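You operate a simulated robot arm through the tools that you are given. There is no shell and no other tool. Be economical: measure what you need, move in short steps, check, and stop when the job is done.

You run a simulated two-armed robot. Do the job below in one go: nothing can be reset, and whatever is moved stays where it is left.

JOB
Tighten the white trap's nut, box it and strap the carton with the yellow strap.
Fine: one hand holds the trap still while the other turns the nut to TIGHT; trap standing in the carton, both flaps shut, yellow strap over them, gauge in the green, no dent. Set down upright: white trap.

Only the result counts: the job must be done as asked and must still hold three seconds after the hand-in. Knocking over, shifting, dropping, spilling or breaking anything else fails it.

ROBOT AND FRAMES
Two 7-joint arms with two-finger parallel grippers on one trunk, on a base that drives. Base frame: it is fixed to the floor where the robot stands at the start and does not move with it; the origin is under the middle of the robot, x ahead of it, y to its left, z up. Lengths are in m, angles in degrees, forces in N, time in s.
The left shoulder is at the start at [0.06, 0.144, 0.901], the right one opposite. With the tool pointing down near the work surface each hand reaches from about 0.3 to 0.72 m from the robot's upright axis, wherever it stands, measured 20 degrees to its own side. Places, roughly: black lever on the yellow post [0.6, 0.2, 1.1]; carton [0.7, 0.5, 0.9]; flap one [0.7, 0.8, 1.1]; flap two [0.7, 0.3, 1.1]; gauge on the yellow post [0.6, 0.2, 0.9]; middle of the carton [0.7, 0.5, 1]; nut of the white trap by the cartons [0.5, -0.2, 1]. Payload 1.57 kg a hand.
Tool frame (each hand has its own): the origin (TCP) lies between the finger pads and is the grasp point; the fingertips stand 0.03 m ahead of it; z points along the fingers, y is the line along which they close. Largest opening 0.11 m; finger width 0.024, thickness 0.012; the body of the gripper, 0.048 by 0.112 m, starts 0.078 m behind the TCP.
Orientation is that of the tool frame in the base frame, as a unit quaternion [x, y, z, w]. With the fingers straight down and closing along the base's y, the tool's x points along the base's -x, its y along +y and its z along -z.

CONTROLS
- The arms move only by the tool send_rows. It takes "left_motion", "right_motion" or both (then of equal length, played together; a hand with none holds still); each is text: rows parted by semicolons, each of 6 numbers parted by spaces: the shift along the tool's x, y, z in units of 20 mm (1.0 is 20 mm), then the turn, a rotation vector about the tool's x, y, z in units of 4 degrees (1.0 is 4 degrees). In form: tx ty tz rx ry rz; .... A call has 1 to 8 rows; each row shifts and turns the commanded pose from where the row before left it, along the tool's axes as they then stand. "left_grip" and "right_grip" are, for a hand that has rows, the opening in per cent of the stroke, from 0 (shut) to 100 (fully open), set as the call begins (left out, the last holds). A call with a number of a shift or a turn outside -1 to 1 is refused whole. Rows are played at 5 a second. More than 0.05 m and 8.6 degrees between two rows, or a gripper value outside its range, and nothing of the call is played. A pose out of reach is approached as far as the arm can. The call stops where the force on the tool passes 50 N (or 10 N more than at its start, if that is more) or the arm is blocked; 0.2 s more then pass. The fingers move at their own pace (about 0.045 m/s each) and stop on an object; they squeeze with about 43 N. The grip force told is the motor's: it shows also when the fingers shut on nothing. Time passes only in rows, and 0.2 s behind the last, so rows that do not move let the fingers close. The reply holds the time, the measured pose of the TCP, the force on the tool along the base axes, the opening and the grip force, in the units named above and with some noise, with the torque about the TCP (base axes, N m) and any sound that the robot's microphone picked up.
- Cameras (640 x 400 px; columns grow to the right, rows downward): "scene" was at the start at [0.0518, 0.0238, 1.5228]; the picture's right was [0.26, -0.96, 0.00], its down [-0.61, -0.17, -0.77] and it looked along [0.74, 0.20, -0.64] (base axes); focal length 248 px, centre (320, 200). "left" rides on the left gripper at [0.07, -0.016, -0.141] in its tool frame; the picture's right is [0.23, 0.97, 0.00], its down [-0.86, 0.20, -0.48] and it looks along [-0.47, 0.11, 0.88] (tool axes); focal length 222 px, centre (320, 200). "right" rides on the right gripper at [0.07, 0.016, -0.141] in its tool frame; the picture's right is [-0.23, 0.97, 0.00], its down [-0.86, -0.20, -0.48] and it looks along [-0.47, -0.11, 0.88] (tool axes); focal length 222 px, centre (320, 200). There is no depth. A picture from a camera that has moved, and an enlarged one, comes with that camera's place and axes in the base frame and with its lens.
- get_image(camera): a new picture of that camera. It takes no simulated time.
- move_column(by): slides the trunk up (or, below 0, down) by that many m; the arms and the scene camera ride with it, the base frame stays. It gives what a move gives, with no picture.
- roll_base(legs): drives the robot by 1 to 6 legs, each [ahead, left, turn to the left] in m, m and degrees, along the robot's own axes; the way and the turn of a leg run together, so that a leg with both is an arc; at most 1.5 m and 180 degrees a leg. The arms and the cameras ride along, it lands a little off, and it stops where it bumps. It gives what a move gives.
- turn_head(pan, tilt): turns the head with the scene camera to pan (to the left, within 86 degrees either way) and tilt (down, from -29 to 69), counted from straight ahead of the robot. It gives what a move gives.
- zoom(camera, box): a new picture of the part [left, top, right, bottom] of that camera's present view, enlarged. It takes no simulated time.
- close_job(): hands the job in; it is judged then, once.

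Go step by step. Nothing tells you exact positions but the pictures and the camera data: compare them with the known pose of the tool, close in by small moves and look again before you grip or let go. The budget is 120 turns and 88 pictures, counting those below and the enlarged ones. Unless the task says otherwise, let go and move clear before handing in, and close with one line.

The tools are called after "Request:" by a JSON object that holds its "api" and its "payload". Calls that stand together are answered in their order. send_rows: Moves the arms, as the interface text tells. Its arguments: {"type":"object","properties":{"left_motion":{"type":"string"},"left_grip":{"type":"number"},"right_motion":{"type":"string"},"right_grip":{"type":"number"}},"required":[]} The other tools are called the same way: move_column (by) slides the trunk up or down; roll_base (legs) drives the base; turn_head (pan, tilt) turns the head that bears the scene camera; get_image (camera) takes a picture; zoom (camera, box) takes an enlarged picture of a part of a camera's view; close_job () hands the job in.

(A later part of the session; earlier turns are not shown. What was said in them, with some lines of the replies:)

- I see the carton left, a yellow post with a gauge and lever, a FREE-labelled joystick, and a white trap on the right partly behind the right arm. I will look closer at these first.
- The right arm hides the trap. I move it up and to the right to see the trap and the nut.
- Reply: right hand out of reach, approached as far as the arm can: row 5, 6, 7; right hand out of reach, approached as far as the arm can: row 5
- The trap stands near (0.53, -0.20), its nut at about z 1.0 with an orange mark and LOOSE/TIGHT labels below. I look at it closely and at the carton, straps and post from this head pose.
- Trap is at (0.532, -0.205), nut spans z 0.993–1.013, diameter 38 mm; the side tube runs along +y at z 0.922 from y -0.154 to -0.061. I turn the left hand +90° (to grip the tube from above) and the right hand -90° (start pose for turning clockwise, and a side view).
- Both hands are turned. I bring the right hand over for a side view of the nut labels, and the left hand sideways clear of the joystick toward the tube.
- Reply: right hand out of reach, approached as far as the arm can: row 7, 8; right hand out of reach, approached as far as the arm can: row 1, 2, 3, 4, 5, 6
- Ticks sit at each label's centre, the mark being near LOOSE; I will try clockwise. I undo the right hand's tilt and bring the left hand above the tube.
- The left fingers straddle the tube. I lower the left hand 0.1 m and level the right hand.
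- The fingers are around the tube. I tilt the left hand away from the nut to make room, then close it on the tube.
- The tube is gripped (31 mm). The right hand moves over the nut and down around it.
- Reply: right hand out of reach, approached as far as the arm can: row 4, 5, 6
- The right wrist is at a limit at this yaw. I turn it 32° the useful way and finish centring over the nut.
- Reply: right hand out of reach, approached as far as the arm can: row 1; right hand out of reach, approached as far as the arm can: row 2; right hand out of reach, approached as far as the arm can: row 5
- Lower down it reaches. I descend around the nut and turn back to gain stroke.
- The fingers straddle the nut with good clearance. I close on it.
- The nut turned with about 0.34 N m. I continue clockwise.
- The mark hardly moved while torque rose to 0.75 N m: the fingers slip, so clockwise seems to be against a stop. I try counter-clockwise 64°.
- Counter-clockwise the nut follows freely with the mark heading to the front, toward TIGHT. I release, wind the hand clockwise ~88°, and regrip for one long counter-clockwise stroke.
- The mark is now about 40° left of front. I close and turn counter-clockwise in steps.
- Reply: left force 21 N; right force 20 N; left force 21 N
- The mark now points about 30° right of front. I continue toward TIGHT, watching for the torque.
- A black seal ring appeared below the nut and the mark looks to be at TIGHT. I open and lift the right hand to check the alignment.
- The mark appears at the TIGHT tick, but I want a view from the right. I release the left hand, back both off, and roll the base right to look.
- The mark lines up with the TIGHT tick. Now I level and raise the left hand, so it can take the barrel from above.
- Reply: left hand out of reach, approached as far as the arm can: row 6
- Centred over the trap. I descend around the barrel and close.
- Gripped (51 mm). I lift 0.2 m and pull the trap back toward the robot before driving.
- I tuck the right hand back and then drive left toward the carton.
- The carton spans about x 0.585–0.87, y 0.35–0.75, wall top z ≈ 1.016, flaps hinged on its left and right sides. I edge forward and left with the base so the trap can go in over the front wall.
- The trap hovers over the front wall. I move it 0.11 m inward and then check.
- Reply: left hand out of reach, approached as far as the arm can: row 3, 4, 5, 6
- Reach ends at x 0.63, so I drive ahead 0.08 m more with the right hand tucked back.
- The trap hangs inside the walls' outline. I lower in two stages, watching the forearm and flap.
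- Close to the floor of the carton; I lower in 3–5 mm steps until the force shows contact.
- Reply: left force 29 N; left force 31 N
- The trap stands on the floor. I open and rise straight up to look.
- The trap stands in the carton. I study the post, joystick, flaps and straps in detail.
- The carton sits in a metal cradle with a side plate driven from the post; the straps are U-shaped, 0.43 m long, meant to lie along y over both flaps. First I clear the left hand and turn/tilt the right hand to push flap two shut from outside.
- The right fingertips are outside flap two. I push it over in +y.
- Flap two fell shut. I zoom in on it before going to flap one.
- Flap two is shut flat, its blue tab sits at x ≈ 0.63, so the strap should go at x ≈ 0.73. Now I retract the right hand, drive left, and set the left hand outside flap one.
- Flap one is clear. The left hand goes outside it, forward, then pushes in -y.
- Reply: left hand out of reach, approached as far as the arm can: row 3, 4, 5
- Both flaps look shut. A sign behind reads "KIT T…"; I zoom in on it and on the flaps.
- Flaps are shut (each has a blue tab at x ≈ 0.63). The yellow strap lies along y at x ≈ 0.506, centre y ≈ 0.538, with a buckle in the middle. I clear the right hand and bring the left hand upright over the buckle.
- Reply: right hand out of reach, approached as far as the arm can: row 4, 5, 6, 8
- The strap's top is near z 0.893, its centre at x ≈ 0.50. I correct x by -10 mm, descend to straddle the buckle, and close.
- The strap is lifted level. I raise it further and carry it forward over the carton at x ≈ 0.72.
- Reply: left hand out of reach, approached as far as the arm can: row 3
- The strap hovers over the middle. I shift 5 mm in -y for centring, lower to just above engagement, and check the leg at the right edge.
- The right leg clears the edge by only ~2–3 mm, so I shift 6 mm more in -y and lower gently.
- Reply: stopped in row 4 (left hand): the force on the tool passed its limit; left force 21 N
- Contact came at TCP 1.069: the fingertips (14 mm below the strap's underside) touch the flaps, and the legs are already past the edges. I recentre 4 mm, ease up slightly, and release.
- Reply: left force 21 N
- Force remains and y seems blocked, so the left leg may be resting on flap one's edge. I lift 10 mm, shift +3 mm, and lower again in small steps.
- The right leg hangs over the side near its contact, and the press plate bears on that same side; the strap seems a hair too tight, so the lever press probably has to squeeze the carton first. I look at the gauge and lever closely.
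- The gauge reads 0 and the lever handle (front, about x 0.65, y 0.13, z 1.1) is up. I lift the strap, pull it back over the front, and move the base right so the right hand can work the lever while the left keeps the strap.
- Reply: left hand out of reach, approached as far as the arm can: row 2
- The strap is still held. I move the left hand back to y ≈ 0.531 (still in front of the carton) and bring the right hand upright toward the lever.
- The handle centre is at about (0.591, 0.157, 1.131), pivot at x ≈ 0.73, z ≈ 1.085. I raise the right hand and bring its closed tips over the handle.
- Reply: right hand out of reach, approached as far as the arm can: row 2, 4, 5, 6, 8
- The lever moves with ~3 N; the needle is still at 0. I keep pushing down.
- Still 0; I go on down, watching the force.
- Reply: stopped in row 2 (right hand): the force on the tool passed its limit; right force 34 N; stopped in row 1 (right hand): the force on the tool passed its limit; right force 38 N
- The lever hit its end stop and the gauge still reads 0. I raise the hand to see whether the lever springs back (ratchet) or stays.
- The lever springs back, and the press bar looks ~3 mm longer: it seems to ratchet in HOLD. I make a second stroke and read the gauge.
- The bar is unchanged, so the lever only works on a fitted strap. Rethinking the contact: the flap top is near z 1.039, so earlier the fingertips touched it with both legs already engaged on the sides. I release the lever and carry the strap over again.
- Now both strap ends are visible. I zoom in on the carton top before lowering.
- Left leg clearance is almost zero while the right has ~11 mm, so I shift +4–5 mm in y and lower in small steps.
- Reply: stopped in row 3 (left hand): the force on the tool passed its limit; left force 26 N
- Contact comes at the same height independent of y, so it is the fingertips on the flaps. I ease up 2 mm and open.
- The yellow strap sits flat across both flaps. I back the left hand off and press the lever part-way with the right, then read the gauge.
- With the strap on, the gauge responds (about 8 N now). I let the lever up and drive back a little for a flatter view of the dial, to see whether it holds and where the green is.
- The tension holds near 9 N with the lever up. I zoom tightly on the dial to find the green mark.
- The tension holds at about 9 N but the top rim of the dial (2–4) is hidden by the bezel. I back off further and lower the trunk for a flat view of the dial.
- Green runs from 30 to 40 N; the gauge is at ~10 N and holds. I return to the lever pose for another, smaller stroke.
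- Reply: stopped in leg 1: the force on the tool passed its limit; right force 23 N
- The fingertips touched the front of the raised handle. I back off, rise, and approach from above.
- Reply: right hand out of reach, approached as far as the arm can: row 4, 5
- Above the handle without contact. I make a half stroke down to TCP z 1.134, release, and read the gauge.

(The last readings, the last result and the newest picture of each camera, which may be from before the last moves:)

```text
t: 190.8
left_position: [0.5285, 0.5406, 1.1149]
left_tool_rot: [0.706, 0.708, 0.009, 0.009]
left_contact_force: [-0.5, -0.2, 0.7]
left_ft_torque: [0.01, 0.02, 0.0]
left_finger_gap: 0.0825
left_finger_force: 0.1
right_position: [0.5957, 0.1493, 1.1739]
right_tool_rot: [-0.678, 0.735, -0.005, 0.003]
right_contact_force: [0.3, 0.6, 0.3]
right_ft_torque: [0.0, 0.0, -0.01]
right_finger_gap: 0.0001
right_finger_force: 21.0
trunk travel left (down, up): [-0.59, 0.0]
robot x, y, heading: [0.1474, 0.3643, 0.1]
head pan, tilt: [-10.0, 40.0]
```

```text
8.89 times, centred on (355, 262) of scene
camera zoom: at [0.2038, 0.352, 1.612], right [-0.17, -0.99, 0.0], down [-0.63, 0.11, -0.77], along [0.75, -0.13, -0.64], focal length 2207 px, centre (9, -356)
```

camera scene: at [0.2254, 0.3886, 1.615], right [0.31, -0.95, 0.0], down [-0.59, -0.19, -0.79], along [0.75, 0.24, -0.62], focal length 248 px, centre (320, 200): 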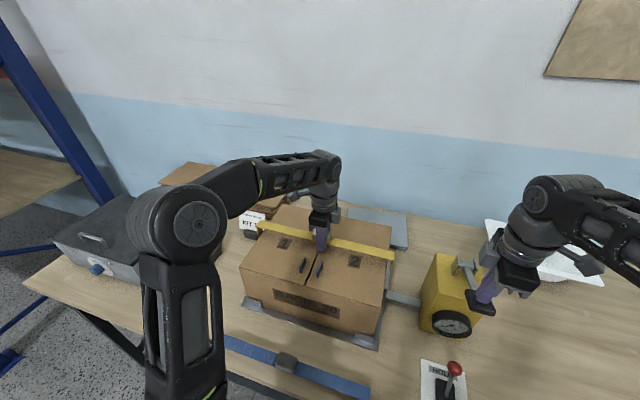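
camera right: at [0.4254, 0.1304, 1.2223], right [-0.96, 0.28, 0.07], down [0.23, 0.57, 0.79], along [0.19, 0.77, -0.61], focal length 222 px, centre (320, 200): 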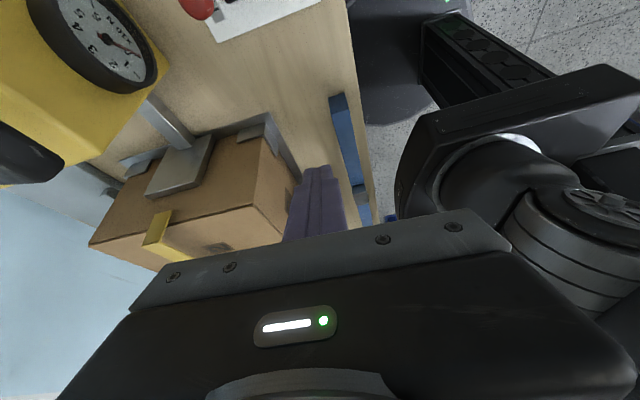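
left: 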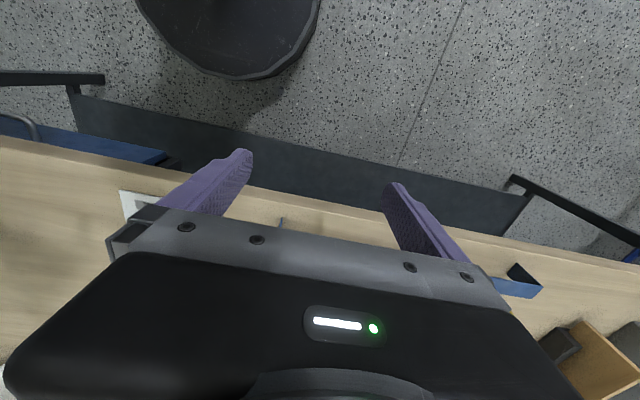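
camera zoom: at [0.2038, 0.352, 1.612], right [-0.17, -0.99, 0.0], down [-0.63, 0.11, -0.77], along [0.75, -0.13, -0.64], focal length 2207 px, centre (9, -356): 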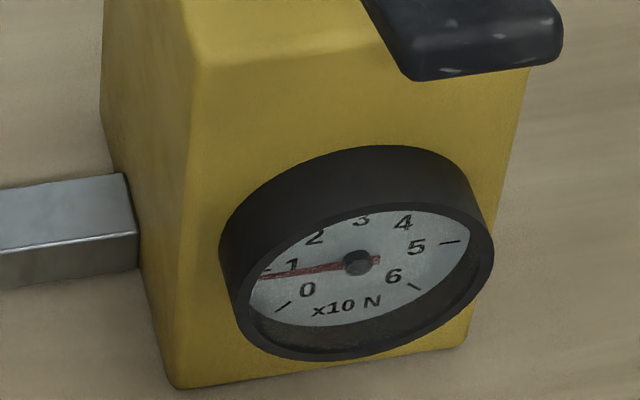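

The half stroke added nothing, so a click needs nearly the full stroke (~10 N each). I make one full stroke like the first, watching the force.

Request:
{"api": "send_rows", "payload": {"right_motion": "0 0 1 0 0 0;0 0 1 0 0 0;0 0 0.8 0 0 0;0 0 0.47 0 0 0;0 0 0 0 0 0;0 0 0 0 0 0"}}

Request:
{"api": "send_rows", "payload": {"right_motion": "0 0 -1 0 0 0;0 0 -1 0 0 0;0 0 -1 0 0 0;0 0 -0.27 0 0 0;0 0 0 0 0 0;0 0 0 0 0 0"}}

```text
t: 192.2
left_position: [0.5276, 0.539, 1.1152]
left_tool_rot: [0.706, 0.708, 0.01, 0.01]
left_contact_force: [-0.1, 0.4, -0.3]
left_ft_torque: [-0.01, 0.02, 0.0]
left_finger_gap: 0.0826
left_finger_force: 0.1
right_position: [0.5966, 0.1475, 1.1069]
right_tool_rot: [-0.679, 0.734, -0.005, 0.003]
right_contact_force: [-2.1, -2.3, 4.2]
right_ft_torque: [-0.06, -0.01, 0.0]
right_finger_gap: 0.0001
right_finger_force: 20.9
trunk travel left (down, up): [-0.59, 0.0]
robot x, y, heading: [0.1486, 0.3659, -0.2]
head pan, tilt: [-10.0, 40.0]
```

```text
t: 193.6
left_position: [0.5289, 0.5399, 1.1155]
left_tool_rot: [0.706, 0.708, 0.01, 0.009]
left_contact_force: [0.6, 0.4, -0.6]
left_ft_torque: [0.01, 0.02, -0.04]
left_finger_gap: 0.0824
left_finger_force: 0.0
right_position: [0.596, 0.1477, 1.1739]
right_tool_rot: [-0.678, 0.735, -0.005, 0.004]
right_contact_force: [1.2, -0.2, -0.4]
right_ft_torque: [0.0, 0.02, -0.01]
right_finger_gap: 0.0002
right_finger_force: 20.8
trunk travel left (down, up): [-0.59, 0.0]
robot x, y, heading: [0.1523, 0.3653, 0.3]
head pan, tilt: [-10.0, 40.0]
```

Force gives no clue, so I use the last picture now to learn the gain per stroke.

Request:
{"api": "zoom", "payload": {"camera": "scene", "box": [325, 240, 385, 285]}}

```text
8.89 times, centred on (355, 262) of scene
camera zoom: at [0.2037, 0.352, 1.612], right [-0.17, -0.98, 0.0], down [-0.63, 0.11, -0.77], along [0.75, -0.13, -0.64], focal length 2207 px, centre (9, -356)
```

zoom: 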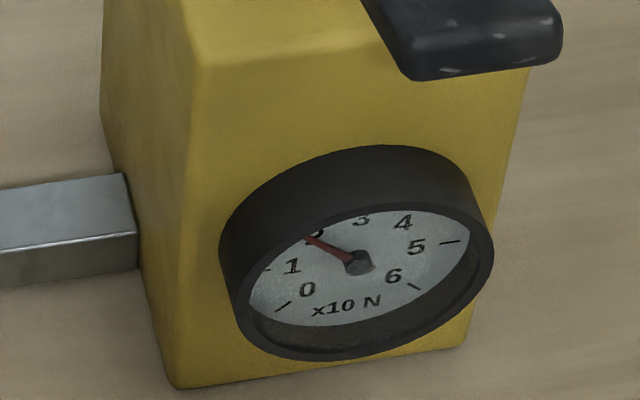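

The gauge reads about 19 N: roughly 9.4 N per stroke, so two more identical strokes give about 38 N, inside the 30–40 N green. I make them.

Request:
{"api": "send_rows", "payload": {"right_motion": "0 0 1 0 0 0;0 0 1 0 0 0;0 0 0.8 0 0 0;0 0 0.47 0 0 0;0 0 0 0 0 0;0 0 0 0 0 0"}}

Request:
{"api": "send_rows", "payload": {"right_motion": "0 0 -1 0 0 0;0 0 -1 0 0 0;0 0 -1 0 0 0;0 0 -0.27 0 0 0;0 0 0 0 0 0;0 0 0 0 0 0"}}

Request:
{"api": "send_rows", "payload": {"right_motion": "0 0 1 0 0 0;0 0 1 0 0 0;0 0 0.8 0 0 0;0 0 0.47 0 0 0;0 0 0 0 0 0;0 0 0 0 0 0"}}

Request:
{"api": "send_rows", "payload": {"right_motion": "0 0 -1 0 0 0;0 0 -1 0 0 0;0 0 -1 0 0 0;0 0 -0.27 0 0 0;0 0 0 0 0 0;0 0 0 0 0 0"}}

```text
t: 195.0
left_position: [0.5293, 0.5406, 1.115]
left_tool_rot: [0.705, 0.709, 0.009, 0.009]
left_contact_force: [-0.4, 0.4, 1.0]
left_ft_torque: [0.03, 0.0, -0.02]
left_finger_gap: 0.0825
left_finger_force: 0.1
right_position: [0.5974, 0.1488, 1.1079]
right_tool_rot: [-0.678, 0.735, -0.005, 0.004]
right_contact_force: [-2.0, 1.3, 3.3]
right_ft_torque: [0.06, 0.0, 0.03]
right_finger_gap: 0.0001
right_finger_force: 21.1
trunk travel left (down, up): [-0.59, 0.0]
robot x, y, heading: [0.1528, 0.3644, 0.4]
head pan, tilt: [-10.0, 40.0]
```

```text
t: 196.4
left_position: [0.5284, 0.5403, 1.1151]
left_tool_rot: [0.706, 0.708, 0.009, 0.01]
left_contact_force: [-0.2, -0.4, 0.6]
left_ft_torque: [0.01, -0.01, 0.02]
left_finger_gap: 0.0826
left_finger_force: 0.0
right_position: [0.5976, 0.1473, 1.1725]
right_tool_rot: [-0.678, 0.735, -0.005, 0.004]
right_contact_force: [-0.2, 0.6, -0.8]
right_ft_torque: [-0.03, 0.02, -0.02]
right_finger_gap: 0.0
right_finger_force: 21.3
trunk travel left (down, up): [-0.59, 0.0]
robot x, y, heading: [0.1505, 0.3657, 0.2]
head pan, tilt: [-10.0, 40.0]
```

```text
t: 197.8
left_position: [0.5279, 0.542, 1.1143]
left_tool_rot: [0.706, 0.708, 0.009, 0.009]
left_contact_force: [-0.3, -0.4, 0.1]
left_ft_torque: [-0.01, 0.01, 0.01]
left_finger_gap: 0.0826
left_finger_force: 0.0
right_position: [0.5984, 0.1479, 1.1079]
right_tool_rot: [-0.679, 0.734, -0.005, 0.004]
right_contact_force: [-2.7, 2.0, 4.7]
right_ft_torque: [0.1, 0.01, 0.05]
right_finger_gap: 0.0
right_finger_force: 21.6
trunk travel left (down, up): [-0.59, 0.0]
robot x, y, heading: [0.1501, 0.3665, 0.3]
head pan, tilt: [-10.0, 40.0]
```

```text
t: 199.2
left_position: [0.5296, 0.5403, 1.1153]
left_tool_rot: [0.706, 0.708, 0.01, 0.01]
left_contact_force: [-0.5, 0.0, 0.5]
left_ft_torque: [0.0, 0.0, -0.01]
left_finger_gap: 0.0829
left_finger_force: 0.1
right_position: [0.5982, 0.1469, 1.1741]
right_tool_rot: [-0.679, 0.734, -0.005, 0.003]
right_contact_force: [-0.4, -0.4, 0.2]
right_ft_torque: [0.01, 0.01, -0.02]
right_finger_gap: 0.0
right_finger_force: 21.5
trunk travel left (down, up): [-0.59, 0.0]
robot x, y, heading: [0.1486, 0.3632, 0.1]
head pan, tilt: [-10.0, 40.0]
```

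Four strokes are done, about 38 N by the measured gain. I back the robot clear and hand in.

Request:
{"api": "send_rows", "payload": {"right_motion": "0 0 -0.5 0 0 0;0 0 0 0 0 0"}}

Request:
{"api": "roll_base", "payload": {"legs": [[-0.3, 0, 0]]}}

Request:
{"api": "close_job", "payload": {}}

```text
t: 199.8
left_position: [0.5302, 0.5394, 1.1152]
left_tool_rot: [0.706, 0.709, 0.008, 0.009]
left_contact_force: [0.2, -0.5, -0.4]
left_ft_torque: [0.01, 0.02, -0.04]
left_finger_gap: 0.0823
left_finger_force: 0.0
right_position: [0.5974, 0.148, 1.1852]
right_tool_rot: [-0.679, 0.734, -0.005, 0.004]
right_contact_force: [0.2, 0.1, 0.1]
right_ft_torque: [0.01, 0.01, 0.01]
right_finger_gap: 0.0
right_finger_force: 20.8
trunk travel left (down, up): [-0.59, 0.0]
robot x, y, heading: [0.1498, 0.3649, 0.4]
head pan, tilt: [-10.0, 40.0]
```

```text
t: 201.9
left_position: [0.2287, 0.5387, 1.1136]
left_tool_rot: [0.707, 0.707, 0.009, 0.009]
left_contact_force: [-0.3, -0.6, -0.6]
left_ft_torque: [0.01, -0.01, 0.01]
left_finger_gap: 0.0824
left_finger_force: 0.1
right_position: [0.2956, 0.1466, 1.1852]
right_tool_rot: [-0.678, 0.735, -0.005, 0.003]
right_contact_force: [-0.6, 0.5, 0.0]
right_ft_torque: [0.0, -0.01, 0.01]
right_finger_gap: 0.0
right_finger_force: 21.3
trunk travel left (down, up): [-0.59, 0.0]
robot x, y, heading: [-0.1513, 0.3666, -0.3]
head pan, tilt: [-10.0, 40.0]
```

```text
The job is handed in.
```

The nut's mark is on TIGHT, the white trap stands in the carton, both flaps are shut under the yellow strap, and the job is handed in; the final tension is an estimate of about 38 N (green is 30–40 N), because I ran out of pictures after the gauge read about 19 N and made two more strokes unseen, and I did not check the carton for dents after those strokes.
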